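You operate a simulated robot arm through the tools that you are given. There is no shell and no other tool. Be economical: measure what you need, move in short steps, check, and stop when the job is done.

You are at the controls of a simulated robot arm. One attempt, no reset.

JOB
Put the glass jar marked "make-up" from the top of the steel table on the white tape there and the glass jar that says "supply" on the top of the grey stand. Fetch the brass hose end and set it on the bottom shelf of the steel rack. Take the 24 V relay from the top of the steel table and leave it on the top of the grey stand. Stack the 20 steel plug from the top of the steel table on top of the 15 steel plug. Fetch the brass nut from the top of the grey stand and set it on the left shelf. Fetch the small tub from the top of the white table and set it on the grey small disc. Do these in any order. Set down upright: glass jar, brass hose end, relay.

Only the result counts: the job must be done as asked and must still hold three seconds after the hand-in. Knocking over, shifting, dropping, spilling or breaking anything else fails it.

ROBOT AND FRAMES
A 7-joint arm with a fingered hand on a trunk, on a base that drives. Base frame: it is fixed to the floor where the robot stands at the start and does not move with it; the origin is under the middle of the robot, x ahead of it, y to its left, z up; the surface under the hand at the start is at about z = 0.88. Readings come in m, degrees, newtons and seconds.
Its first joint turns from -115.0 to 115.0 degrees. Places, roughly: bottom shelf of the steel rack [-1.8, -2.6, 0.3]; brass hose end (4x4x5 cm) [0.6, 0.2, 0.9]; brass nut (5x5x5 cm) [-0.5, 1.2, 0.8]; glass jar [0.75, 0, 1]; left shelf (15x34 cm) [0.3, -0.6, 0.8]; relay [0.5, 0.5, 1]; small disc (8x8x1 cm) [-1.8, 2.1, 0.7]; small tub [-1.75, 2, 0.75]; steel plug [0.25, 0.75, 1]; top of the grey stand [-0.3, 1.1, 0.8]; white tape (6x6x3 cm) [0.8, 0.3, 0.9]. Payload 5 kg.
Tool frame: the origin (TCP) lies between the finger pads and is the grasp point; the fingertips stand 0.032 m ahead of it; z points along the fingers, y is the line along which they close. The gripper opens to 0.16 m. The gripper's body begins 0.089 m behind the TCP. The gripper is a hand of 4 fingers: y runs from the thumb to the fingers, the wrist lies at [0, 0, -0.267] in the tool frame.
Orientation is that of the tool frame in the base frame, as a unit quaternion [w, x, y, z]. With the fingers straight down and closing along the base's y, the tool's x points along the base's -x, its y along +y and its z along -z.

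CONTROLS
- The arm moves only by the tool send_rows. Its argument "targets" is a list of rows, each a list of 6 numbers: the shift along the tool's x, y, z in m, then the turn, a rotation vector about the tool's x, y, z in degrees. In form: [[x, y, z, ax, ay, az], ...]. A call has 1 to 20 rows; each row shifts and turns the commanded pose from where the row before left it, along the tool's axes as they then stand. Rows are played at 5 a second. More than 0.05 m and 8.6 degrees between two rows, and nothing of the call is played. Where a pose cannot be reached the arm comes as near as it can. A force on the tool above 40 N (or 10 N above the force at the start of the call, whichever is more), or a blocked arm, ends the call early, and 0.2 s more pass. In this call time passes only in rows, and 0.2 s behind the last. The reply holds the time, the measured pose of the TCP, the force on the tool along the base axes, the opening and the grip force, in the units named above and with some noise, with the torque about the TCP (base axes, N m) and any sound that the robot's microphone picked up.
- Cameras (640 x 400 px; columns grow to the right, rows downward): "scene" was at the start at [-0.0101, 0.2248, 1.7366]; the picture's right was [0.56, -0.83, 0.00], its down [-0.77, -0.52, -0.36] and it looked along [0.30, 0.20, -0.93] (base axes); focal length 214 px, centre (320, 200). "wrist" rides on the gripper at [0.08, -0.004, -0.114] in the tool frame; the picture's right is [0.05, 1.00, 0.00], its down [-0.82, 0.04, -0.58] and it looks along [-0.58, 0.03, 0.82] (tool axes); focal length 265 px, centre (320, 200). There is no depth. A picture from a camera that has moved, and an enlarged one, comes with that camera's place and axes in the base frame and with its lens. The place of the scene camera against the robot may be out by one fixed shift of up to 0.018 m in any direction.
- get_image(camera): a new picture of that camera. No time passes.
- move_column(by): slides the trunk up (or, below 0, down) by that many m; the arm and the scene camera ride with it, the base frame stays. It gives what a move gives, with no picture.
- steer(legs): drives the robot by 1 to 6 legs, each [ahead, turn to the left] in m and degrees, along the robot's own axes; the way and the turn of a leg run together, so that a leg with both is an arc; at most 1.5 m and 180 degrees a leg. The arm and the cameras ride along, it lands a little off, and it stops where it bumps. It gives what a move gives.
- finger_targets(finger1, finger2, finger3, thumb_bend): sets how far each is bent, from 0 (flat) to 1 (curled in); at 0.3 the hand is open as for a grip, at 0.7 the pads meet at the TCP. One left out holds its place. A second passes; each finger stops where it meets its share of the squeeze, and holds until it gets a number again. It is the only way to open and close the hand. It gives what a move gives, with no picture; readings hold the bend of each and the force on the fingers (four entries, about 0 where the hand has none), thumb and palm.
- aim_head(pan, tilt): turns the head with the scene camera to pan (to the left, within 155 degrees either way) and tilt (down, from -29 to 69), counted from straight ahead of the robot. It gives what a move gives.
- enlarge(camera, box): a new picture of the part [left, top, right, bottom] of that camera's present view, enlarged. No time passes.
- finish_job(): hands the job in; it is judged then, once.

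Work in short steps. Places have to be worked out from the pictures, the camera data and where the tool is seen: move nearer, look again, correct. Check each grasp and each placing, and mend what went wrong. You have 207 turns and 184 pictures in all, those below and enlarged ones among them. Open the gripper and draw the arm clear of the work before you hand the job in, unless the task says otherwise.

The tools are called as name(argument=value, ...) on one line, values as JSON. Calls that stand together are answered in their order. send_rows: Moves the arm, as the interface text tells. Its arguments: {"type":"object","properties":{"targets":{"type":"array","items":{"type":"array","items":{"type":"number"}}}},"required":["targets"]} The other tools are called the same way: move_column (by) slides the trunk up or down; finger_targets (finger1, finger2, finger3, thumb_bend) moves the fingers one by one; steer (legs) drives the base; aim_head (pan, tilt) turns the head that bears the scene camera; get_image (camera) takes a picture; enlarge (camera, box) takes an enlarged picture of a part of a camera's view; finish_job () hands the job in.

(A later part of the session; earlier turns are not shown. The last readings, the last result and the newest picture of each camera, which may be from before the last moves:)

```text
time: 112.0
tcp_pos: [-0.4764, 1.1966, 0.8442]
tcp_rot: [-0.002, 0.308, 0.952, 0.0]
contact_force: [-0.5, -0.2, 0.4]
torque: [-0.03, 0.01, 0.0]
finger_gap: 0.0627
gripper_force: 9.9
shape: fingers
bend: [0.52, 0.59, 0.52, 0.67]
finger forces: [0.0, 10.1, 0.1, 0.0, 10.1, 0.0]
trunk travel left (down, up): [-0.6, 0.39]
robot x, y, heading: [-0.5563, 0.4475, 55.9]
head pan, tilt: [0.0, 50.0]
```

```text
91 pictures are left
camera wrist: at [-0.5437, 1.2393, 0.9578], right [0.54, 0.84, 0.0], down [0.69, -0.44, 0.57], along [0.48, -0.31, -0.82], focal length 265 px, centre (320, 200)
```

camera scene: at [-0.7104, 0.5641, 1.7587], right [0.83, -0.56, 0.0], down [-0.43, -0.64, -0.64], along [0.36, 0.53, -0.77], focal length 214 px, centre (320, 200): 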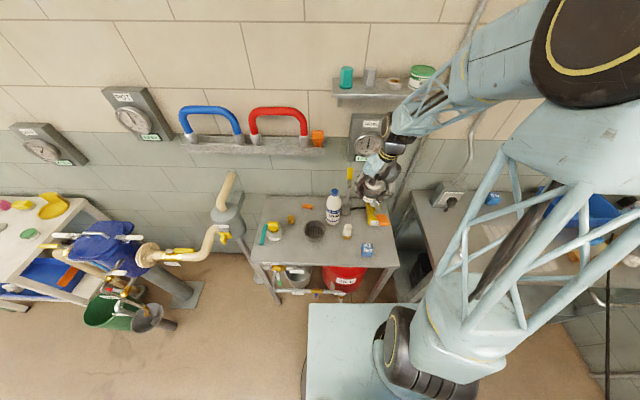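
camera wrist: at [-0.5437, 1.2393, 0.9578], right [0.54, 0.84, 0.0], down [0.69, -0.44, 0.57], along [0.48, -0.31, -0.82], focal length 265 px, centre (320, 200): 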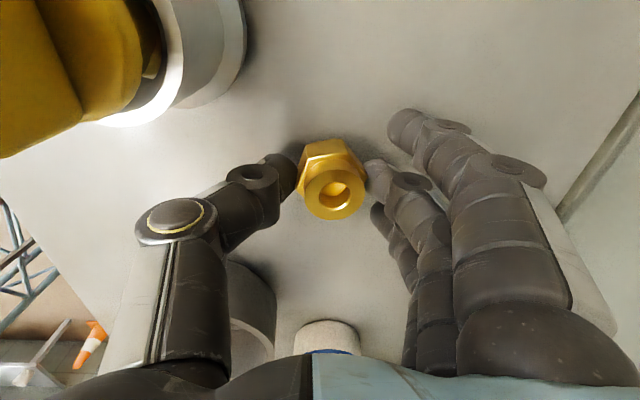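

Nut gripped. I lift it and check the hold.

send_rows(targets=[[0, 0, -0.02, 0, 0, 0], [0, 0, -0.045, 0, 0, 0], [0, 0, -0.045, 0, 0, 0], [0, 0, -0.045, 0, 0, 0], [0, 0, -0.045, 0, 0, 0], [0, 0, -0.045, 0, 0, 0], [0, 0, -0.045, 0, 0, 0], [0, 0, -0.045, 0, 0, 0], [-0.035, -0.035, 0, 0, 0, 0], [-0.035, -0.035, 0, 0, 0, 0], [-0.035, -0.035, 0, 0, 0, 0], [-0.035, -0.035, 0, 0, 0, 0]])

get_image(camera="wrist")

enlarge(camera="scene", box=[240, 140, 420, 300])

```text
time: 114.6
tcp_pos: [-0.4425, 0.9991, 1.179]
tcp_rot: [-0.001, 0.308, 0.951, 0.0]
contact_force: [-0.8, -0.1, -0.9]
torque: [0.07, 0.0, 0.0]
finger_gap: 0.0616
gripper_force: 10.6
shape: fingers
bend: [0.52, 0.59, 0.52, 0.67]
finger forces: [0.0, 10.0, 0.0, 0.1, 9.8, 0.0]
trunk travel left (down, up): [-0.6, 0.39]
robot x, y, heading: [-0.5542, 0.4462, 56.1]
head pan, tilt: [0.0, 50.0]
```

```text
90 pictures are left
camera wrist: at [-0.5094, 1.0424, 1.2938], right [0.54, 0.84, 0.0], down [0.69, -0.45, 0.57], along [0.48, -0.31, -0.82], focal length 265 px, centre (320, 200)
```

wrist: 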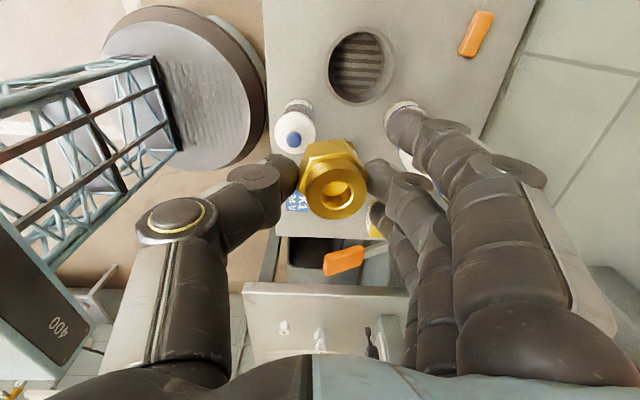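

```text
2.50 times, centred on (330, 220) of scene
camera zoom: at [-0.7105, 0.5626, 1.7588], right [0.83, -0.56, 0.0], down [-0.43, -0.63, -0.64], along [0.36, 0.53, -0.77], focal length 536 px, centre (295, 150)
```

zoom: 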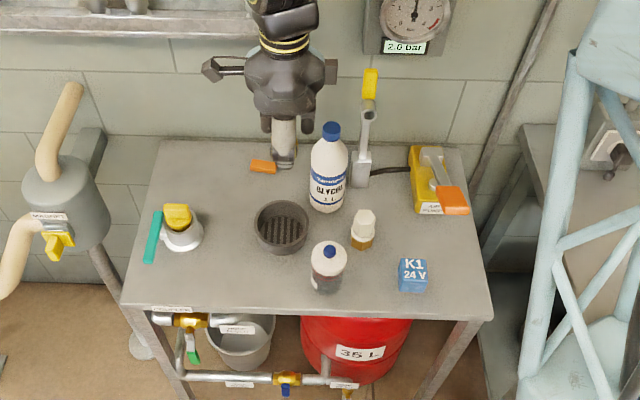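

The nut is held firmly and the stand looks good. I drive back to the start area with heading about -20°, to face between the table and the left shelf.

steer(legs=[[0, 85], [-0.7, 0]])

steer(legs=[[0, -160]])

aim_head(pan=-40, tilt=50)

get_image(camera="scene")

```text
time: 122.3
tcp_pos: [-0.544, 0.1582, 1.1802]
tcp_rot: [-0.001, -0.419, 0.908, -0.001]
contact_force: [0.2, -0.1, -1.6]
torque: [-0.02, -0.04, 0.01]
finger_gap: 0.0615
gripper_force: 9.7
shape: fingers
bend: [0.52, 0.59, 0.52, 0.67]
finger forces: [0.0, 9.6, 0.0, 0.0, 9.3, 0.0]
trunk travel left (down, up): [-0.6, 0.39]
robot x, y, heading: [-0.0004, 0.0008, 141.4]
head pan, tilt: [0.0, 50.0]
```

```text
time: 129.5
tcp_pos: [0.5576, 0.076, 1.1789]
tcp_rot: [-0.001, 0.803, 0.596, 0.001]
contact_force: [-0.4, 0.5, -1.3]
torque: [-0.04, 0.0, 0.04]
finger_gap: 0.0611
gripper_force: 9.0
shape: fingers
bend: [0.52, 0.59, 0.52, 0.67]
finger forces: [0.0, 9.0, 0.0, 0.0, 8.7, 0.1]
trunk travel left (down, up): [-0.6, 0.39]
robot x, y, heading: [-0.0016, 0.0034, -14.8]
head pan, tilt: [0.0, 50.0]
```

```text
time: 130.6
tcp_pos: [0.5586, 0.076, 1.1781]
tcp_rot: [-0.001, 0.803, 0.595, 0.002]
contact_force: [-0.2, 0.3, -1.4]
torque: [0.02, 0.03, -0.02]
finger_gap: 0.0614
gripper_force: 9.0
shape: fingers
bend: [0.52, 0.59, 0.52, 0.67]
finger forces: [0.0, 9.1, 0.0, 0.0, 8.6, 0.0]
trunk travel left (down, up): [-0.6, 0.39]
robot x, y, heading: [0.0032, 0.003, -15.0]
head pan, tilt: [-40.0, 50.0]
```

```text
88 pictures are left
camera scene: at [0.0407, 0.1415, 1.7586], right [-0.82, -0.57, 0.0], down [-0.44, 0.63, -0.64], along [0.37, -0.53, -0.77], focal length 214 px, centre (320, 200)
```

scene: 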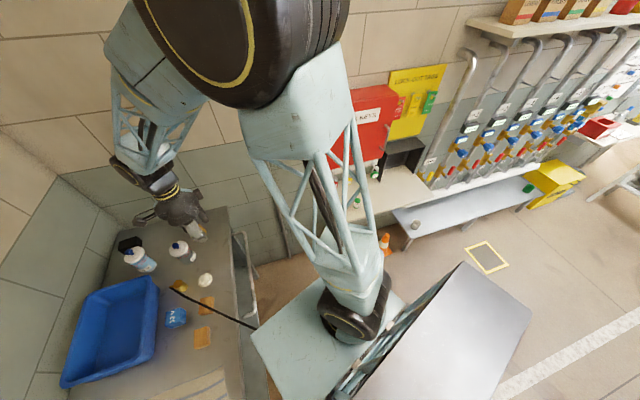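

The arm hides the left shelf from the head camera; I swing the hand part way toward it and use the wrist camera.

send_rows(targets=[[-0.048, -0.005, 0, 0, 0, 0], [-0.048, -0.005, 0, 0, 0, 0], [-0.048, -0.005, 0, 0, 0, 0], [-0.048, -0.005, 0, 0, 0, 0], [-0.048, -0.005, 0, 0, 0, 0], [-0.048, -0.005, 0, 0, 0, 0], [-0.048, -0.005, 0, 0, 0, 0]])

get_image(camera="wrist")

get_image(camera="scene")

```text
time: 132.2
tcp_pos: [0.4261, -0.2345, 1.1777]
tcp_rot: [0.0, 0.803, 0.596, 0.001]
contact_force: [0.9, 0.0, -1.1]
torque: [0.03, 0.05, 0.0]
finger_gap: 0.0609
gripper_force: 8.6
shape: fingers
bend: [0.52, 0.59, 0.52, 0.67]
finger forces: [0.0, 8.9, 0.1, 0.0, 8.6, 0.0]
trunk travel left (down, up): [-0.6, 0.39]
robot x, y, heading: [-0.0016, 0.001, -15.2]
head pan, tilt: [-40.0, 50.0]
```

```text
87 pictures are left
camera wrist: at [0.4468, -0.1569, 1.2918], right [0.97, -0.24, 0.0], down [-0.2, -0.79, 0.57], along [-0.14, -0.56, -0.82], focal length 265 px, centre (320, 200)
```

wrist: 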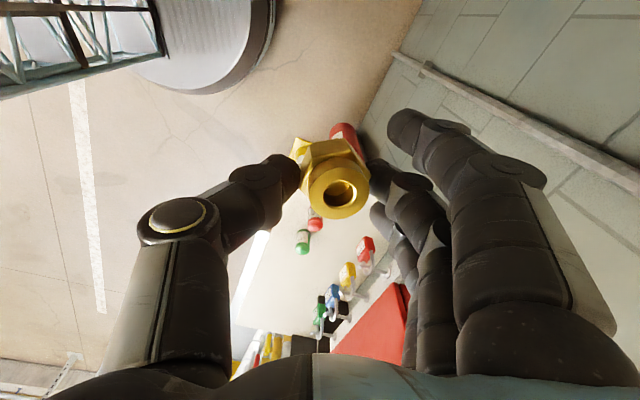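

```text
86 pictures are left
camera scene: at [0.0402, 0.1404, 1.7587], right [-0.82, -0.57, 0.0], down [-0.44, 0.63, -0.64], along [0.37, -0.53, -0.77], focal length 214 px, centre (320, 200)
```

scene: 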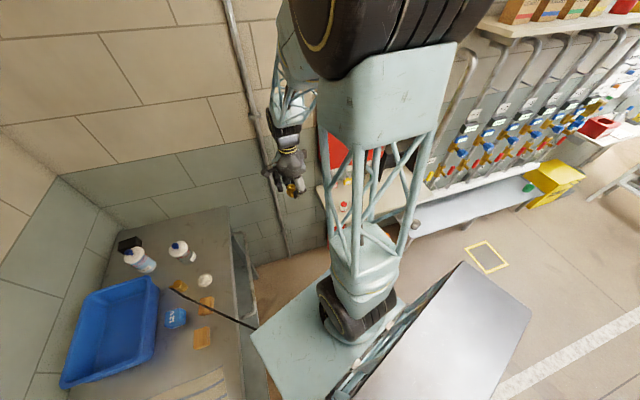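

The arm column hides the shelf when it's to the right. I turn the base right so the shelf comes to the left-ahead of the robot, as at the stand.

steer(legs=[[0, -66]])

aim_head(pan=15, tilt=55)

get_image(camera="scene")

```text
time: 135.6
tcp_pos: [-0.0374, -0.4863, 1.1775]
tcp_rot: [0.0, 0.998, 0.069, 0.001]
contact_force: [-0.2, -0.4, -1.0]
torque: [0.03, -0.02, 0.0]
finger_gap: 0.0608
gripper_force: 8.4
shape: fingers
bend: [0.52, 0.59, 0.52, 0.67]
finger forces: [0.0, 8.8, 0.1, 0.0, 8.4, 0.0]
trunk travel left (down, up): [-0.6, 0.39]
robot x, y, heading: [-0.0044, 0.0039, -80.1]
head pan, tilt: [-40.0, 50.0]
```

```text
time: 136.8
tcp_pos: [-0.0372, -0.4863, 1.1775]
tcp_rot: [0.0, 0.998, 0.069, 0.002]
contact_force: [-0.9, -0.1, -1.6]
torque: [-0.02, -0.01, 0.0]
finger_gap: 0.0608
gripper_force: 8.3
shape: fingers
bend: [0.52, 0.59, 0.52, 0.67]
finger forces: [0.0, 8.7, 0.0, 0.0, 8.4, 0.0]
trunk travel left (down, up): [-0.6, 0.39]
robot x, y, heading: [-0.0013, 0.0039, -80.3]
head pan, tilt: [15.0, 55.0]
```

```text
85 pictures are left
camera scene: at [0.2219, 0.0206, 1.7521], right [-0.91, -0.42, 0.0], down [-0.34, 0.74, -0.57], along [0.24, -0.52, -0.82], focal length 214 px, centre (320, 200)
```

scene: 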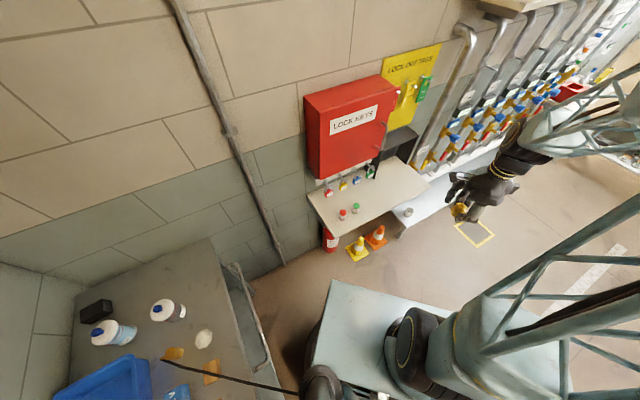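

enlarge(camera="scene", box=[290, 120, 450, 260])

enlarge(camera="scene", box=[60, 270, 240, 400])

```text
2.86 times, centred on (370, 190) of scene
camera zoom: at [0.2219, 0.0206, 1.7521], right [-0.91, -0.42, 0.0], down [-0.34, 0.74, -0.57], along [0.24, -0.52, -0.82], focal length 613 px, centre (177, 229)
```

zoom: 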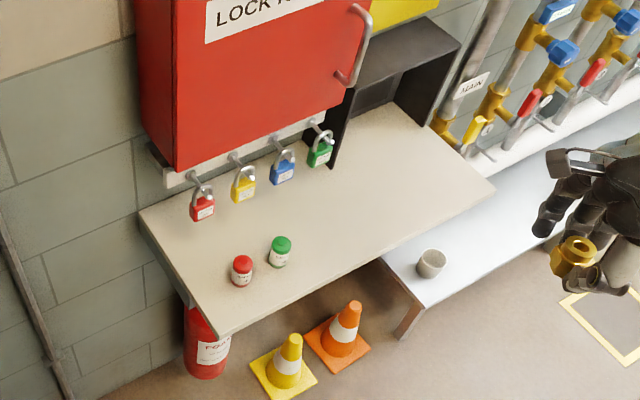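

```text
3.08 times, centred on (150, 335) of scene
camera zoom: at [0.2219, 0.0206, 1.7521], right [-0.91, -0.42, 0.0], down [-0.34, 0.74, -0.57], along [0.24, -0.52, -0.82], focal length 660 px, centre (843, -215)
```

zoom: 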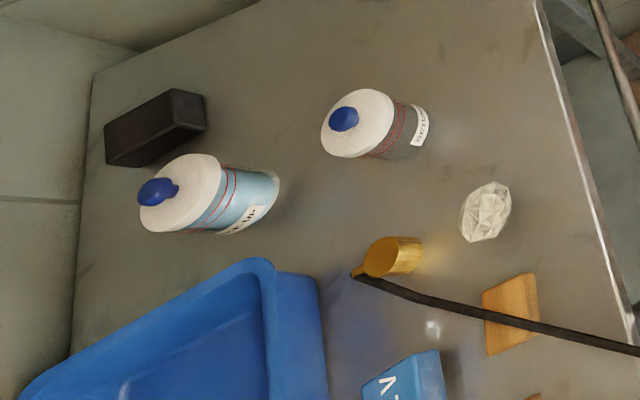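

The beige shelf's left part (centre about (0.3, -0.6)) holds a red and a green bottle; I aim for the free spot at about (0.22, -0.66). I rotate the hand so it closes toward the wall and move above it.

send_rows(targets=[[0, 0, 0, 0, 0, -7.7], [0, 0, 0, 0, 0, -7.7], [0, 0, 0, 0, 0, -7.7], [0, 0, 0, 0, 0, -7.7], [0, 0, 0, 0, 0, -7.7], [0, 0, 0, 0, 0, -7.7], [0.002, 0.044, 0, 0, 0, 0], [0.002, 0.044, 0, 0, 0, 0], [0.002, 0.044, 0, 0, 0, 0], [0.002, 0.044, 0, 0, 0, 0], [0.002, 0.044, 0, 0, 0, 0], [0.002, 0.044, 0, 0, 0, 0], [0.002, 0.044, 0, 0, 0, 0]])

get_image(camera="wrist")

enlarge(camera="scene", box=[290, 120, 450, 260])

```text
time: 139.6
tcp_pos: [0.2225, -0.6558, 1.1784]
tcp_rot: [0.0, 0.89, 0.455, 0.001]
contact_force: [0.6, -0.1, -1.2]
torque: [-0.01, 0.04, -0.01]
finger_gap: 0.0607
gripper_force: 9.0
shape: fingers
bend: [0.52, 0.59, 0.52, 0.67]
finger forces: [0.0, 9.2, 0.0, 0.0, 8.9, 0.0]
trunk travel left (down, up): [-0.6, 0.39]
robot x, y, heading: [-0.0001, 0.0034, -80.0]
head pan, tilt: [15.0, 55.0]
```

```text
82 pictures are left
camera wrist: at [0.266, -0.5882, 1.2929], right [0.84, -0.54, 0.0], down [-0.45, -0.69, 0.58], along [-0.31, -0.48, -0.82], focal length 265 px, centre (320, 200)
```

wrist: 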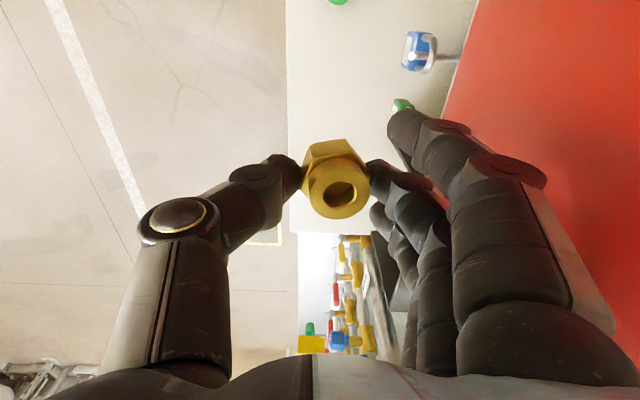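

```text
2.86 times, centred on (370, 190) of scene
camera zoom: at [0.2232, 0.0198, 1.7519], right [-0.91, -0.42, 0.0], down [-0.34, 0.74, -0.57], along [0.24, -0.52, -0.82], focal length 613 px, centre (177, 229)
```

zoom: 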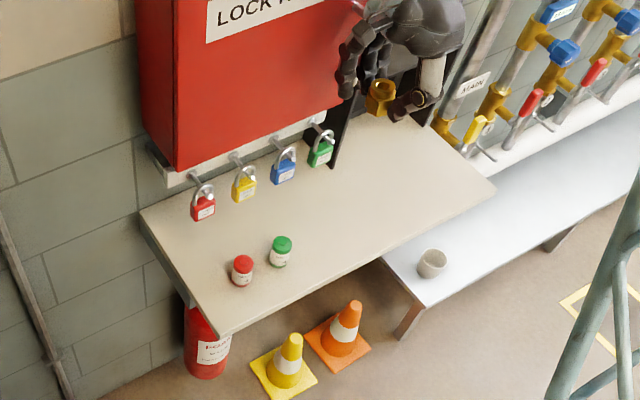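

Clearances to the box, padlocks and bottles look adequate. I back off 8 mm from the wall and lower the nut.

send_rows(targets=[[0, -0.008, 0.04, 0, 0, 0], [0, 0, 0.045, 0, 0, 0], [0, 0, 0.045, 0, 0, 0], [0, 0, 0.045, 0, 0, 0], [0, 0, 0.045, 0, 0, 0], [0, 0, 0.045, 0, 0, 0], [0, 0, 0.025, 0, 0, 0], [0, 0, 0.01, 0, 0, 0]])

get_image(camera="wrist")

enlarge(camera="scene", box=[310, 140, 410, 240])

```text
time: 141.4
tcp_pos: [0.2133, -0.6506, 0.8777]
tcp_rot: [0.001, 0.89, 0.455, 0.002]
contact_force: [0.5, -0.3, -1.4]
torque: [0.02, -0.03, -0.03]
finger_gap: 0.0608
gripper_force: 8.8
shape: fingers
bend: [0.52, 0.59, 0.52, 0.67]
finger forces: [0.0, 9.2, 0.1, 0.0, 8.9, 0.1]
trunk travel left (down, up): [-0.6, 0.39]
robot x, y, heading: [-0.0021, 0.003, -79.9]
head pan, tilt: [15.0, 55.0]
```

```text
80 pictures are left
camera wrist: at [0.2579, -0.5835, 0.9919], right [0.84, -0.54, 0.0], down [-0.45, -0.69, 0.58], along [-0.31, -0.48, -0.82], focal length 265 px, centre (320, 200)
```

wrist: 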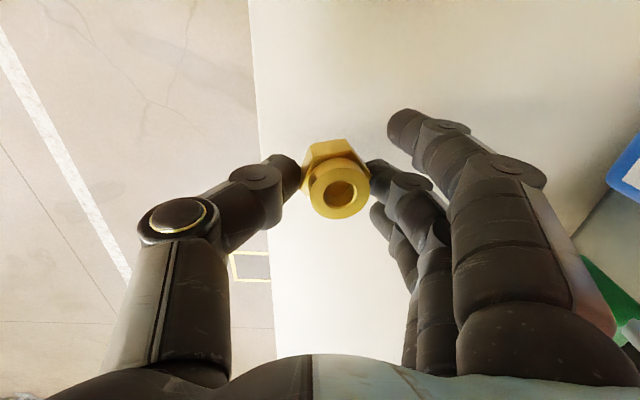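

```text
4.00 times, centred on (360, 190) of scene
camera zoom: at [0.2222, 0.0204, 1.7521], right [-0.91, -0.42, 0.0], down [-0.34, 0.74, -0.57], along [0.24, -0.52, -0.82], focal length 858 px, centre (160, 240)
```

zoom: 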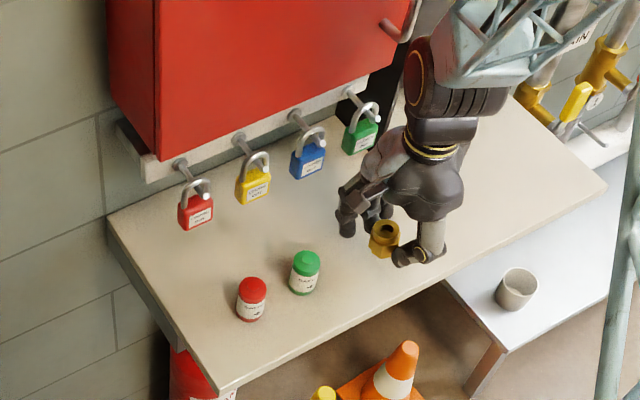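

The nut hovers ~3 cm above the shelf in clear space; I step down until it touches.

send_rows(targets=[[0, 0, 0.015, 0, 0, 0], [0, 0, 0.01, 0, 0, 0], [0, 0, 0.004, 0, 0, 0]])

send_rows(targets=[[0, 0, 0.003, 0, 0, 0], [0, 0, 0.002, 0, 0, 0]])

send_rows(targets=[[0, 0, 0.002, 0, 0, 0]])

```text
time: 142.2
tcp_pos: [0.2152, -0.6508, 0.8498]
tcp_rot: [0.0, 0.891, 0.454, 0.0]
contact_force: [0.1, 0.1, -2.1]
torque: [-0.03, 0.03, 0.03]
finger_gap: 0.0607
gripper_force: 9.0
shape: fingers
bend: [0.52, 0.59, 0.52, 0.67]
finger forces: [0.0, 9.2, 0.0, 0.0, 8.8, 0.0]
trunk travel left (down, up): [-0.6, 0.39]
robot x, y, heading: [0.0001, 0.001, -80.4]
head pan, tilt: [15.0, 55.0]
```

```text
time: 142.8
tcp_pos: [0.2151, -0.6489, 0.8442]
tcp_rot: [0.0, 0.89, 0.455, 0.001]
contact_force: [0.6, 0.2, -1.2]
torque: [0.01, 0.02, -0.01]
finger_gap: 0.0607
gripper_force: 9.0
shape: fingers
bend: [0.52, 0.59, 0.52, 0.67]
finger forces: [0.1, 9.2, 0.0, 0.0, 8.9, 0.1]
trunk travel left (down, up): [-0.6, 0.39]
robot x, y, heading: [-0.0033, 0.0004, -80.1]
head pan, tilt: [15.0, 55.0]
```

```text
time: 143.2
tcp_pos: [0.2154, -0.6501, 0.8424]
tcp_rot: [0.001, 0.891, 0.455, 0.001]
contact_force: [-1.6, 0.8, 5.2]
torque: [-0.06, -0.1, 0.02]
finger_gap: 0.0606
gripper_force: 10.6
shape: fingers
bend: [0.52, 0.59, 0.52, 0.67]
finger forces: [0.1, 9.9, 0.0, 0.1, 11.8, 0.1]
trunk travel left (down, up): [-0.6, 0.39]
robot x, y, heading: [-0.0034, 0.0041, -80.1]
head pan, tilt: [15.0, 55.0]
```

Contact. I open thumb and finger 2 and rise.

finger_targets(finger2=0.5, thumb_bend=0.5)

send_rows(targets=[[0, 0, -0.02, 0, 0, 0], [0, 0, -0.045, 0, 0, 0], [0, 0, -0.045, 0, 0, 0], [0, 0, -0.045, 0, 0, 0], [0, 0, -0.045, 0, 0, 0], [0, 0, -0.045, 0, 0, 0], [0, 0, -0.045, 0, 0, 0], [0, 0, -0.045, 0, 0, 0]])

enlarge(camera="scene", box=[290, 120, 450, 260])

```text
time: 144.2
tcp_pos: [0.2156, -0.6497, 0.8417]
tcp_rot: [0.001, 0.891, 0.454, 0.0]
contact_force: [0.5, -1.1, 0.0]
torque: [-0.02, -0.01, -0.01]
finger_gap: 0.0871
gripper_force: 0.1
shape: fingers
bend: [0.52, 0.5, 0.52, 0.5]
finger forces: [0.0, 0.0, 0.0, 0.0, 0.0, 0.0]
trunk travel left (down, up): [-0.6, 0.39]
robot x, y, heading: [-0.001, 0.0049, -80.2]
head pan, tilt: [15.0, 55.0]
```

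```text
time: 146.0
tcp_pos: [0.2142, -0.6483, 1.1764]
tcp_rot: [0.0, 0.891, 0.454, 0.002]
contact_force: [-0.5, -0.6, 0.7]
torque: [-0.01, -0.01, -0.01]
finger_gap: 0.0871
gripper_force: 0.0
shape: fingers
bend: [0.52, 0.5, 0.52, 0.5]
finger forces: [0.0, 0.0, 0.1, 0.1, 0.1, 0.0]
trunk travel left (down, up): [-0.6, 0.39]
robot x, y, heading: [0.0018, 0.0042, -80.3]
head pan, tilt: [15.0, 55.0]
```

```text
2.86 times, centred on (370, 190) of scene
camera zoom: at [0.2219, 0.0214, 1.7521], right [-0.91, -0.42, 0.0], down [-0.34, 0.74, -0.57], along [0.24, -0.52, -0.82], focal length 613 px, centre (177, 229)
```

zoom: 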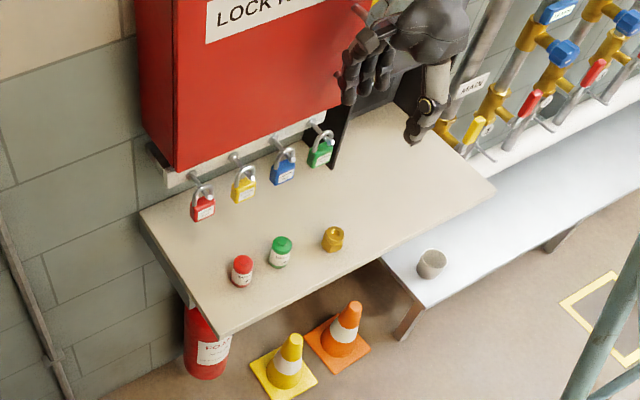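

The nut is on the left shelf. Before fetching the hose end I look at where its black hose leads.

aim_head(pan=85, tilt=66)

get_image(camera="scene")

aim_head(pan=140, tilt=55)

get_image(camera="scene")

```text
time: 147.4
tcp_pos: [0.2144, -0.6506, 1.1751]
tcp_rot: [0.001, 0.891, 0.455, 0.001]
contact_force: [-0.6, 0.1, -0.1]
torque: [0.02, 0.0, -0.01]
finger_gap: 0.0874
gripper_force: 0.0
shape: fingers
bend: [0.52, 0.5, 0.52, 0.5]
finger forces: [0.0, 0.0, 0.0, 0.1, 0.0, 0.1]
trunk travel left (down, up): [-0.6, 0.39]
robot x, y, heading: [-0.0011, 0.0008, -80.1]
head pan, tilt: [85.0, 66.0]
```

```text
77 pictures are left
camera scene: at [0.2511, 0.0911, 1.7395], right [0.08, -1.0, 0.0], down [-0.91, -0.08, -0.41], along [0.41, 0.03, -0.91], focal length 214 px, centre (320, 200)
```

scene: 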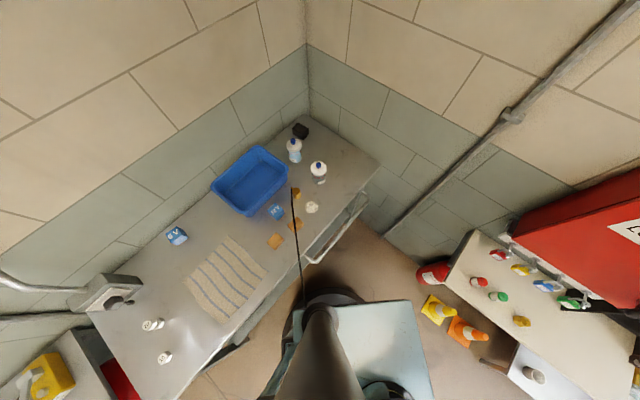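

```text
time: 148.7
tcp_pos: [0.2149, -0.6494, 1.1769]
tcp_rot: [0.0, 0.891, 0.455, 0.001]
contact_force: [0.0, 0.1, -0.2]
torque: [-0.02, 0.02, 0.04]
finger_gap: 0.0871
gripper_force: 0.0
shape: fingers
bend: [0.52, 0.5, 0.52, 0.5]
finger forces: [0.1, 0.0, 0.0, 0.1, 0.0, 0.0]
trunk travel left (down, up): [-0.6, 0.39]
robot x, y, heading: [0.002, 0.0013, -80.2]
head pan, tilt: [140.0, 55.0]
```

```text
76 pictures are left
camera scene: at [0.2282, 0.1484, 1.7521], right [0.86, -0.5, 0.0], down [-0.41, -0.71, -0.57], along [0.29, 0.5, -0.82], focal length 214 px, centre (320, 200)
```

scene: 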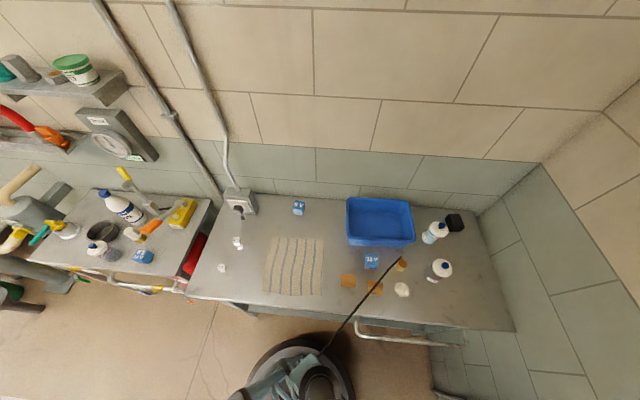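

The hose runs down from the hose end and along the floor under the robot to the far side, so it just trails. I turn back toward the table to grasp the hose end.

steer(legs=[[0, 72]])

aim_head(pan=35, tilt=60)

get_image(camera="wrist")

get_image(camera="scene")

```text
time: 150.2
tcp_pos: [0.3455, -0.5799, 1.1745]
tcp_rot: [-0.008, 0.835, 0.55, -0.001]
contact_force: [-18.0, 19.0, 5.6]
torque: [-0.89, -0.85, 0.04]
finger_gap: 0.0874
gripper_force: 13.0
shape: fingers
bend: [0.52, 0.51, 0.52, 0.5]
finger forces: [0.0, 7.0, 19.0, 0.1, 0.0, 0.0]
trunk travel left (down, up): [-0.6, 0.39]
robot x, y, heading: [-0.0011, 0.0028, -67.0]
head pan, tilt: [140.0, 55.0]
stopped in leg 1: the force on the tool passed its limit at 48 N (the readings are from after the stop); the commanded pose is now the measured one
```

```text
time: 152.0
tcp_pos: [0.3471, -0.579, 1.1752]
tcp_rot: [-0.006, 0.835, 0.551, 0.0]
contact_force: [-24.9, 24.7, -0.1]
torque: [-0.77, -0.93, 0.18]
finger_gap: 0.0873
gripper_force: 17.2
shape: fingers
bend: [0.52, 0.51, 0.52, 0.5]
finger forces: [0.1, 15.2, 19.2, 0.1, 0.0, 0.0]
trunk travel left (down, up): [-0.6, 0.39]
robot x, y, heading: [0.0002, 0.0039, -67.3]
head pan, tilt: [35.0, 60.0]
```

```text
75 pictures are left
camera wrist: at [0.3767, -0.5056, 1.2888], right [0.94, -0.34, -0.01], down [-0.28, -0.77, 0.57], along [-0.2, -0.53, -0.82], focal length 265 px, centre (320, 200)
```

wrist: 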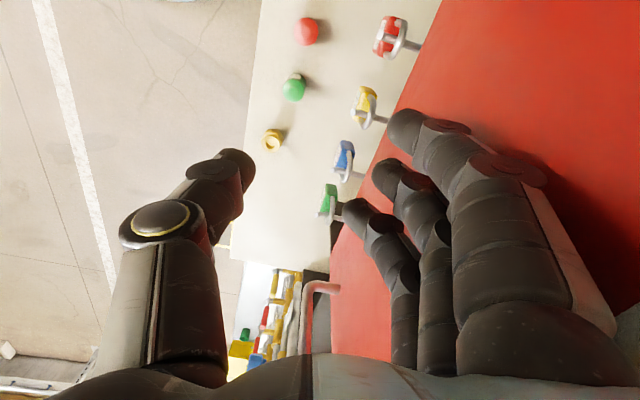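

```text
74 pictures are left
camera scene: at [0.2187, 0.0946, 1.7463], right [-0.53, -0.85, 0.0], down [-0.73, 0.46, -0.5], along [0.42, -0.27, -0.86], focal length 214 px, centre (320, 200)
```

scene: 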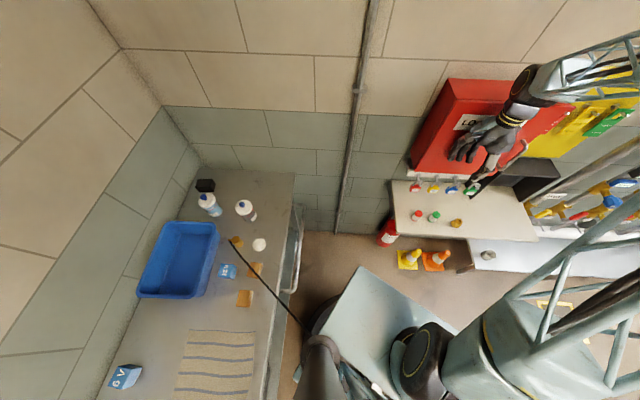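

The fingers bumped against the wall-mounted lock box; I retract the hand toward the robot right away.

send_rows(targets=[[0.006, -0.025, 0, 0, 0, 0], [0.009, -0.04, 0, -0.57, -0.38, 0], [0.01, -0.045, 0, 0, 0, 0], [0.01, -0.045, 0, 0, 0, 0], [0.01, -0.045, 0, 0, 0, 0]])

enlarge(camera="scene", box=[380, 70, 540, 270])

```text
time: 153.2
tcp_pos: [0.1816, -0.4623, 1.1749]
tcp_rot: [0.0, 0.834, 0.551, -0.001]
contact_force: [0.7, 0.2, 0.3]
torque: [-0.04, 0.01, -0.01]
finger_gap: 0.0874
gripper_force: 0.1
shape: fingers
bend: [0.52, 0.5, 0.52, 0.5]
finger forces: [0.1, 0.0, 0.0, 0.0, 0.0, 0.0]
trunk travel left (down, up): [-0.6, 0.39]
robot x, y, heading: [-0.0035, 0.0052, -67.1]
head pan, tilt: [35.0, 60.0]
```

```text
2.00 times, centred on (460, 170) of scene
camera zoom: at [0.2209, 0.0929, 1.7462], right [-0.53, -0.85, 0.0], down [-0.73, 0.46, -0.5], along [0.42, -0.27, -0.87], focal length 429 px, centre (40, 260)
```

zoom: 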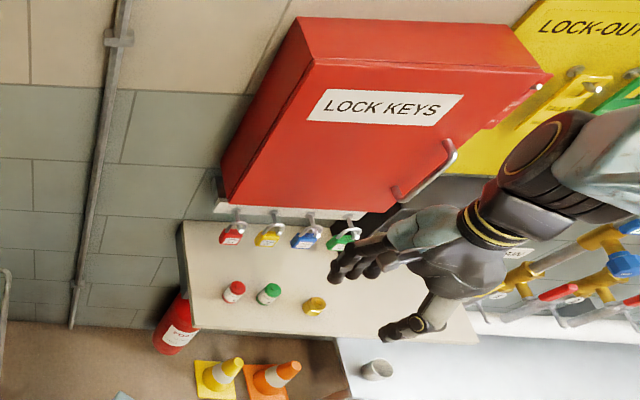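

All still in place. I turn left toward the table now with the arm retracted.

steer(legs=[[0, 60]])

aim_head(pan=10, tilt=60)

get_image(camera="wrist")

enlarge(camera="scene", box=[220, 100, 420, 280])

```text
time: 156.4
tcp_pos: [0.4959, -0.0625, 1.1739]
tcp_rot: [0.0, 0.44, 0.898, -0.001]
contact_force: [0.1, 0.3, 0.1]
torque: [0.01, -0.03, -0.03]
finger_gap: 0.0871
gripper_force: 0.1
shape: fingers
bend: [0.52, 0.5, 0.52, 0.5]
finger forces: [0.1, 0.1, 0.0, 0.0, 0.1, 0.0]
trunk travel left (down, up): [-0.6, 0.39]
robot x, y, heading: [-0.0013, 0.0058, -6.1]
head pan, tilt: [35.0, 60.0]
```

```text
time: 157.3
tcp_pos: [0.495, -0.0622, 1.1738]
tcp_rot: [-0.001, 0.44, 0.898, 0.0]
contact_force: [-0.3, -0.3, 0.1]
torque: [-0.04, -0.03, 0.0]
finger_gap: 0.0873
gripper_force: 0.0
shape: fingers
bend: [0.52, 0.5, 0.52, 0.5]
finger forces: [0.0, 0.0, 0.1, 0.0, 0.0, 0.1]
trunk travel left (down, up): [-0.6, 0.39]
robot x, y, heading: [-0.0024, 0.0037, -6.1]
head pan, tilt: [10.0, 60.0]
```

```text
72 pictures are left
camera wrist: at [0.4438, -0.0011, 1.2881], right [0.76, 0.65, 0.0], down [0.53, -0.62, 0.58], along [0.38, -0.44, -0.82], focal length 265 px, centre (320, 200)
```

wrist: 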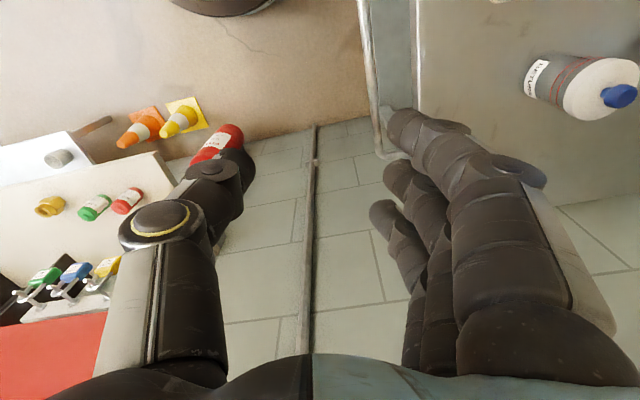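

```text
2.22 times, centred on (320, 190) of scene
camera zoom: at [0.0303, 0.2059, 1.7461], right [0.07, -1.0, 0.0], down [-0.86, -0.06, -0.5], along [0.5, 0.03, -0.87], focal length 477 px, centre (320, 222)
```

zoom: 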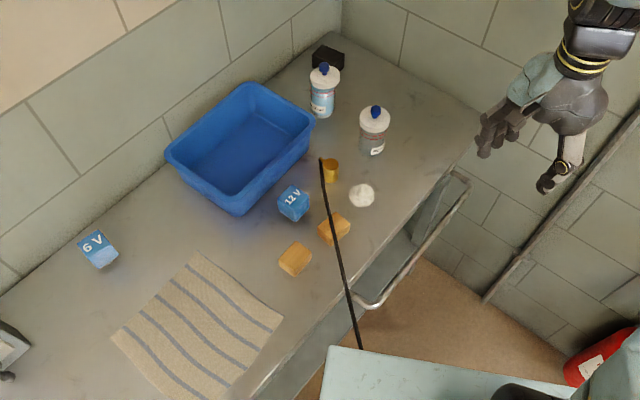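

The hose end is at about (0.637, 0.233), between bin, 12 V relay, jar and paper ball. I turn the hand so that it closes along the table, with fingers toward the jar side, and hover above it.

send_rows(targets=[[0, 0, 0, 0, 0, 7.38], [0, 0, 0, 0, 0, 7.38], [0, 0, 0, 0, 0, 7.38], [0, 0, 0, 0, 0, 7.38], [0, 0, 0, 0, 0, 7.38], [0, 0, 0, 0, 0, 7.38], [0, 0, 0, 0, 0, 7.38], [0, 0, 0, 0, 0, 7.38], [0, 0, 0, 0, 0, 7.38], [0, 0, 0, 0, 0, 7.38], [0.045, -0.0084, 0, 0, 0, 0], [0.045, -0.0084, 0, 0, 0, 0], [0.045, -0.0084, 0, 0, 0, 0], [0.045, -0.0084, 0, 0, 0, 0], [0.045, -0.0084, 0, 0, 0, 0], [0.045, -0.0084, 0, 0, 0, 0], [0.045, -0.0084, 0, 0, 0, 0]])

get_image(camera="wrist")

enlarge(camera="scene", box=[280, 120, 380, 220])

```text
time: 160.9
tcp_pos: [0.6347, 0.2291, 1.1736]
tcp_rot: [0.0, 0.891, 0.454, -0.002]
contact_force: [0.7, 0.7, -0.6]
torque: [-0.05, 0.0, 0.02]
finger_gap: 0.0875
gripper_force: 0.1
shape: fingers
bend: [0.52, 0.5, 0.52, 0.5]
finger forces: [0.0, 0.1, 0.0, 0.0, 0.0, 0.0]
trunk travel left (down, up): [-0.6, 0.39]
robot x, y, heading: [-0.0025, 0.0038, -6.1]
head pan, tilt: [10.0, 60.0]
```

```text
70 pictures are left
camera wrist: at [0.6794, 0.2967, 1.2882], right [0.84, -0.55, 0.0], down [-0.44, -0.68, 0.58], along [-0.32, -0.49, -0.81], focal length 265 px, centre (320, 200)
```

wrist: 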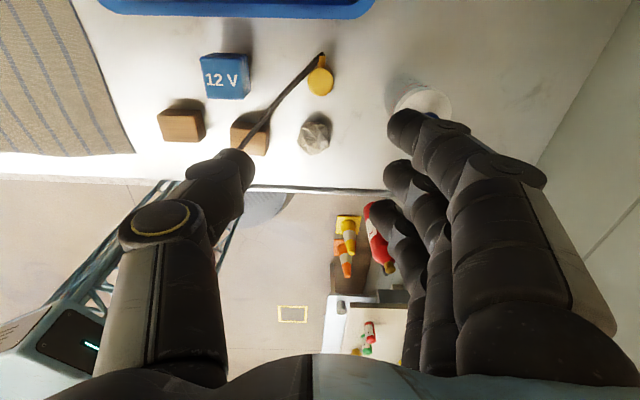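

```text
4.00 times, centred on (330, 170) of scene
camera zoom: at [0.031, 0.2073, 1.7458], right [0.07, -1.0, 0.0], down [-0.86, -0.06, -0.5], along [0.5, 0.03, -0.87], focal length 858 px, centre (280, 320)
```

zoom: 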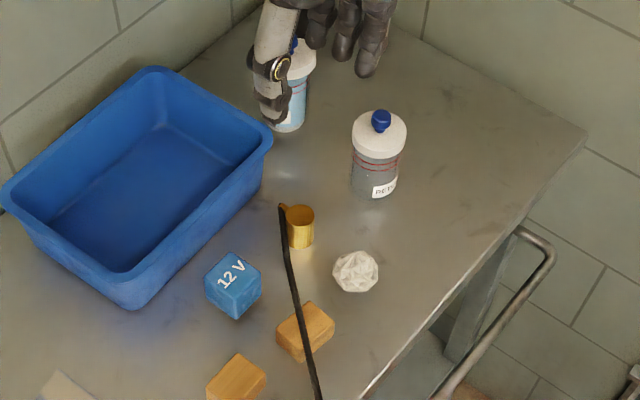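

The hose end is right under the hand; the RETURN jar is close on the finger side. I pre-bend the fingers closer (0.56) and lower to just above, then check.

finger_targets(finger1=0.54, finger2=0.54, finger3=0.54, thumb_bend=0.45)

send_rows(targets=[[0, -0.004, 0.04, 0, 0, 0], [0, 0, 0.045, 0, 0, 0], [0, 0, 0.045, 0, 0, 0], [0, 0, 0.035, 0, 0, 0]])

get_image(camera="wrist")

enlarge(camera="scene", box=[280, 120, 380, 220])

```text
time: 161.9
tcp_pos: [0.633, 0.2274, 1.1743]
tcp_rot: [0.0, 0.891, 0.455, 0.0]
contact_force: [0.2, -0.1, -0.2]
torque: [0.0, 0.0, 0.0]
finger_gap: 0.0931
gripper_force: 0.0
shape: fingers
bend: [0.54, 0.54, 0.54, 0.45]
finger forces: [0.1, 0.0, 0.0, 0.0, 0.0, 0.0]
trunk travel left (down, up): [-0.6, 0.39]
robot x, y, heading: [-0.0034, 0.0002, -6.0]
head pan, tilt: [10.0, 60.0]
```

```text
time: 162.9
tcp_pos: [0.6307, 0.2304, 1.0089]
tcp_rot: [0.001, 0.891, 0.454, 0.0]
contact_force: [0.1, 1.1, -0.3]
torque: [-0.01, 0.02, -0.04]
finger_gap: 0.0936
gripper_force: 0.1
shape: fingers
bend: [0.54, 0.54, 0.54, 0.45]
finger forces: [0.1, 0.1, 0.1, 0.1, 0.0, 0.1]
trunk travel left (down, up): [-0.6, 0.39]
robot x, y, heading: [-0.0003, 0.0022, -6.2]
head pan, tilt: [10.0, 60.0]
```

```text
68 pictures are left
camera wrist: at [0.6766, 0.2989, 1.1225], right [0.84, -0.55, 0.0], down [-0.44, -0.68, 0.58], along [-0.32, -0.49, -0.82], focal length 265 px, centre (320, 200)
```

wrist: 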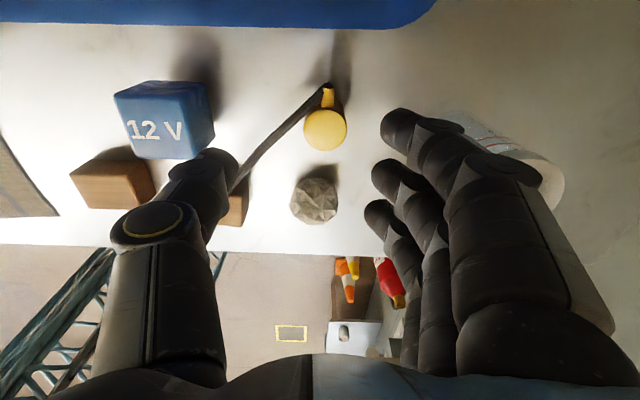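

```text
4.00 times, centred on (330, 170) of scene
camera zoom: at [0.031, 0.2064, 1.746], right [0.07, -1.0, 0.0], down [-0.86, -0.06, -0.5], along [0.5, 0.03, -0.87], focal length 858 px, centre (280, 320)
```

zoom: 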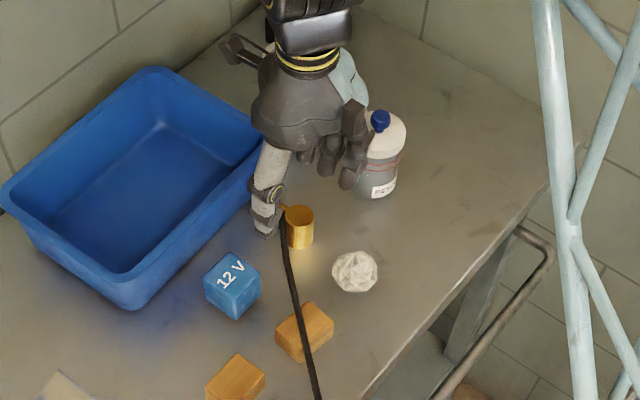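

Alignment is good and the jar stays ~1.5–3 cm clear of the hand. I descend to grasp height.

send_rows(targets=[[0, 0.002, 0.03, 0, 0, 0], [0, 0, 0.03, 0, 0, 0], [0, 0, 0.02, 0, 0, 0], [0, 0, 0.008, 0, 0, 0]])

get_image(camera="wrist")

enlarge(camera="scene", box=[280, 120, 380, 220])

```text
time: 163.9
tcp_pos: [0.6318, 0.227, 0.9201]
tcp_rot: [0.001, 0.89, 0.455, 0.001]
contact_force: [-0.3, -1.1, 8.4]
torque: [-0.31, -0.3, -0.04]
finger_gap: 0.0934
gripper_force: 4.6
shape: fingers
bend: [0.54, 0.54, 0.54, 0.45]
finger forces: [3.1, 2.9, 2.8, 0.0, 0.1, 0.0]
trunk travel left (down, up): [-0.6, 0.39]
robot x, y, heading: [-0.0019, 0.0023, -6.1]
head pan, tilt: [10.0, 60.0]
```

```text
66 pictures are left
camera wrist: at [0.6759, 0.2955, 1.0342], right [0.84, -0.55, 0.0], down [-0.45, -0.68, 0.58], along [-0.31, -0.49, -0.82], focal length 265 px, centre (320, 200)
```

wrist: 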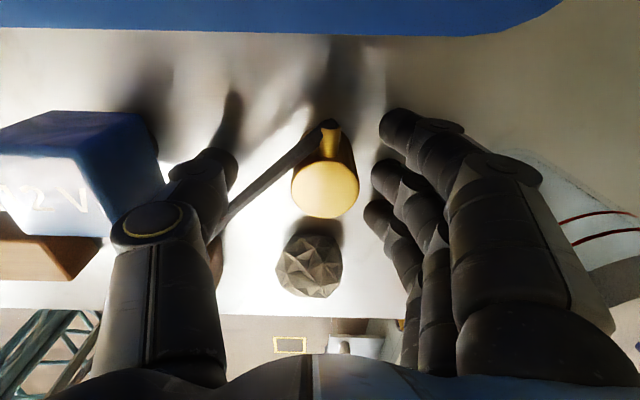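

```text
4.00 times, centred on (330, 170) of scene
camera zoom: at [0.0297, 0.2058, 1.7463], right [0.07, -1.0, 0.0], down [-0.86, -0.06, -0.5], along [0.5, 0.03, -0.87], focal length 858 px, centre (280, 320)
```

zoom: 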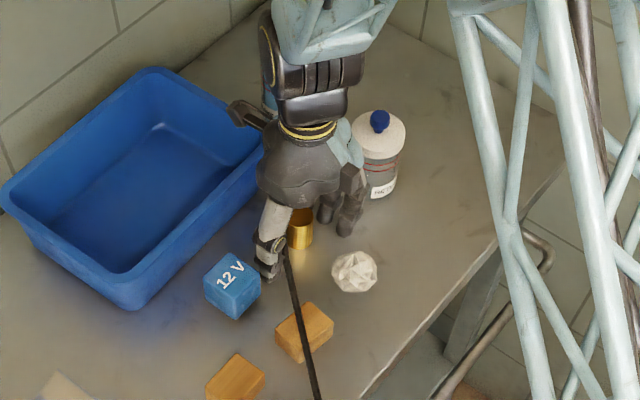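

Fingertips just touch the table; I rise 4 mm and close thumb and middle finger.

send_rows(targets=[[0, 0, -0.005, 0, 0, 0]])

finger_targets(finger2=0.7, thumb_bend=0.7)

get_image(camera="wrist")

enlarge(camera="scene", box=[280, 120, 380, 220])

```text
time: 164.3
tcp_pos: [0.6314, 0.2276, 0.9241]
tcp_rot: [0.0, 0.891, 0.453, -0.001]
contact_force: [0.4, -0.2, 0.7]
torque: [0.03, 0.0, -0.02]
finger_gap: 0.0933
gripper_force: 0.1
shape: fingers
bend: [0.54, 0.54, 0.54, 0.45]
finger forces: [0.0, 0.0, 0.0, 0.0, 0.0, 0.0]
trunk travel left (down, up): [-0.6, 0.39]
robot x, y, heading: [-0.0029, 0.0065, -6.0]
head pan, tilt: [10.0, 60.0]
```

```text
time: 165.3
tcp_pos: [0.6309, 0.2288, 0.9252]
tcp_rot: [0.0, 0.891, 0.454, -0.001]
contact_force: [-1.4, 0.8, 2.9]
torque: [-0.01, -0.01, 0.0]
finger_gap: 0.0569
gripper_force: 7.2
shape: fingers
bend: [0.54, 0.66, 0.54, 0.67]
finger forces: [0.1, 7.7, 0.1, 0.0, 7.8, 0.0]
trunk travel left (down, up): [-0.6, 0.39]
robot x, y, heading: [-0.0002, 0.0081, -6.4]
head pan, tilt: [10.0, 60.0]
```

```text
64 pictures are left
camera wrist: at [0.6759, 0.2956, 1.039], right [0.84, -0.55, 0.0], down [-0.44, -0.68, 0.58], along [-0.32, -0.49, -0.82], focal length 265 px, centre (320, 200)
```

wrist: 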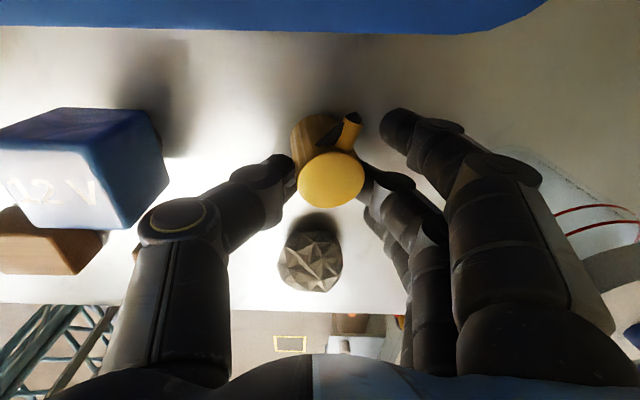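

```text
4.00 times, centred on (330, 170) of scene
camera zoom: at [0.0301, 0.206, 1.7461], right [0.07, -1.0, 0.0], down [-0.86, -0.06, -0.5], along [0.5, 0.03, -0.87], focal length 858 px, centre (280, 320)
```

zoom: 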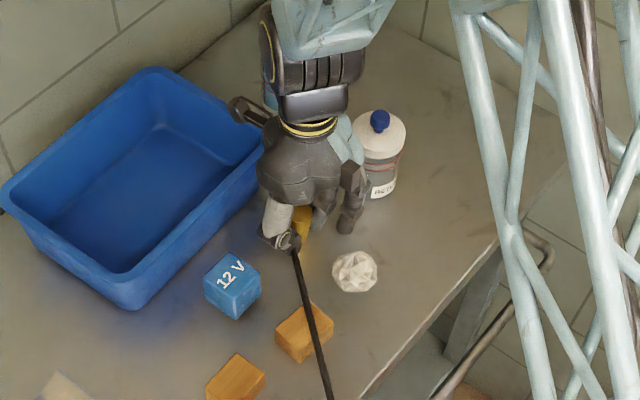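

The hose end got turned a bit but is held between thumb and finger. I lift slowly a few cm and check.

send_rows(targets=[[0, 0, -0.01, 0, 0, 0], [0, 0, -0.02, 0, 0, 0], [0, 0, -0.02, 0, 0, 0]])

get_image(camera="wrist")

enlarge(camera="scene", box=[280, 120, 380, 220])

```text
time: 166.1
tcp_pos: [0.6314, 0.2277, 0.9772]
tcp_rot: [0.001, 0.891, 0.454, -0.001]
contact_force: [0.4, 0.0, -1.6]
torque: [0.02, 0.0, 0.0]
finger_gap: 0.0562
gripper_force: 6.7
shape: fingers
bend: [0.54, 0.65, 0.54, 0.67]
finger forces: [0.1, 7.2, 0.1, 0.0, 6.6, 0.0]
trunk travel left (down, up): [-0.6, 0.39]
robot x, y, heading: [-0.0035, 0.0077, -6.1]
head pan, tilt: [10.0, 60.0]
```

```text
62 pictures are left
camera wrist: at [0.677, 0.2952, 1.0902], right [0.84, -0.54, 0.0], down [-0.44, -0.68, 0.58], along [-0.32, -0.49, -0.82], focal length 265 px, centre (320, 200)
```

wrist: 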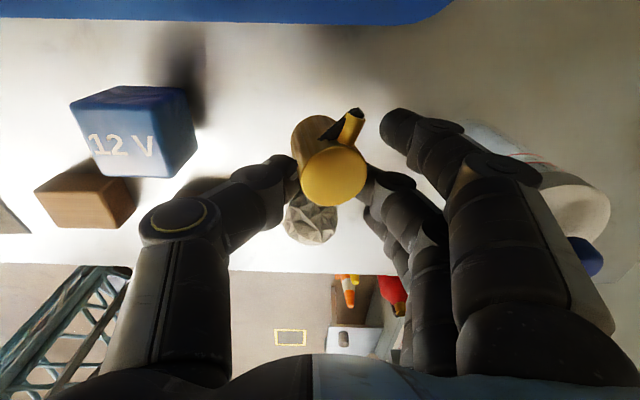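

```text
4.00 times, centred on (330, 170) of scene
camera zoom: at [0.0301, 0.2059, 1.746], right [0.07, -1.0, 0.0], down [-0.86, -0.06, -0.5], along [0.5, 0.03, -0.87], focal length 858 px, centre (280, 320)
```

zoom: 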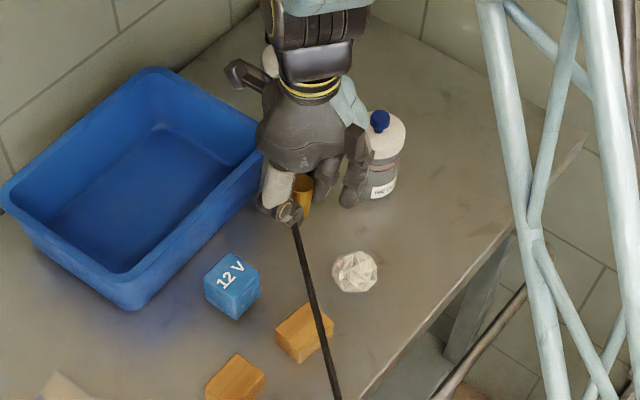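

The hose end is lifted free. I raise it further and look over at the steel rack to see the bottom shelf.

send_rows(targets=[[0, 0, -0.045, 0, 0, 0], [0, 0, -0.045, 0, 0, 0], [0, 0, -0.045, 0, 0, 0], [0, 0, -0.045, 0, 0, 0]])

aim_head(pan=-118, tilt=22)

get_image(camera="scene")

```text
time: 167.1
tcp_pos: [0.6332, 0.2281, 1.1576]
tcp_rot: [0.001, 0.891, 0.454, 0.0]
contact_force: [0.1, -1.4, -0.4]
torque: [0.03, 0.0, 0.0]
finger_gap: 0.0558
gripper_force: 7.3
shape: fingers
bend: [0.54, 0.65, 0.54, 0.68]
finger forces: [0.0, 7.2, 0.1, 0.0, 6.4, 0.0]
trunk travel left (down, up): [-0.6, 0.39]
robot x, y, heading: [-0.0034, 0.005, -6.4]
head pan, tilt: [10.0, 60.0]
```

```text
time: 169.2
tcp_pos: [0.633, 0.2286, 1.1557]
tcp_rot: [0.001, 0.891, 0.453, 0.0]
contact_force: [0.1, 1.0, -0.1]
torque: [-0.02, -0.01, 0.01]
finger_gap: 0.0557
gripper_force: 6.7
shape: fingers
bend: [0.54, 0.65, 0.54, 0.68]
finger forces: [0.0, 7.1, 0.1, 0.1, 6.6, 0.0]
trunk travel left (down, up): [-0.6, 0.39]
robot x, y, heading: [-0.0055, -0.0003, -6.1]
head pan, tilt: [-118.0, 22.0]
```

```text
60 pictures are left
camera scene: at [-0.0883, 0.1249, 1.801], right [-0.83, 0.56, 0.0], down [0.21, 0.31, -0.93], along [-0.52, -0.77, -0.37], focal length 214 px, centre (320, 200)
```

scene: 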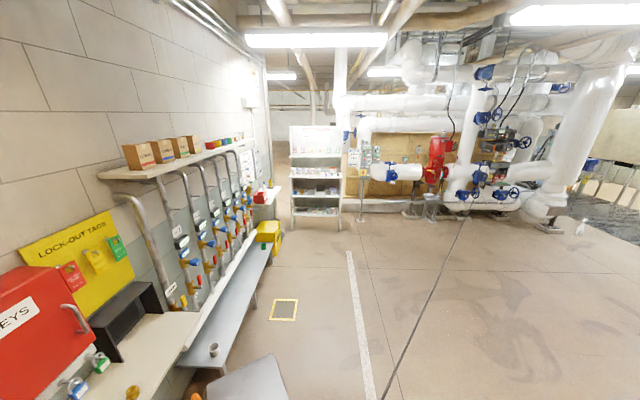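

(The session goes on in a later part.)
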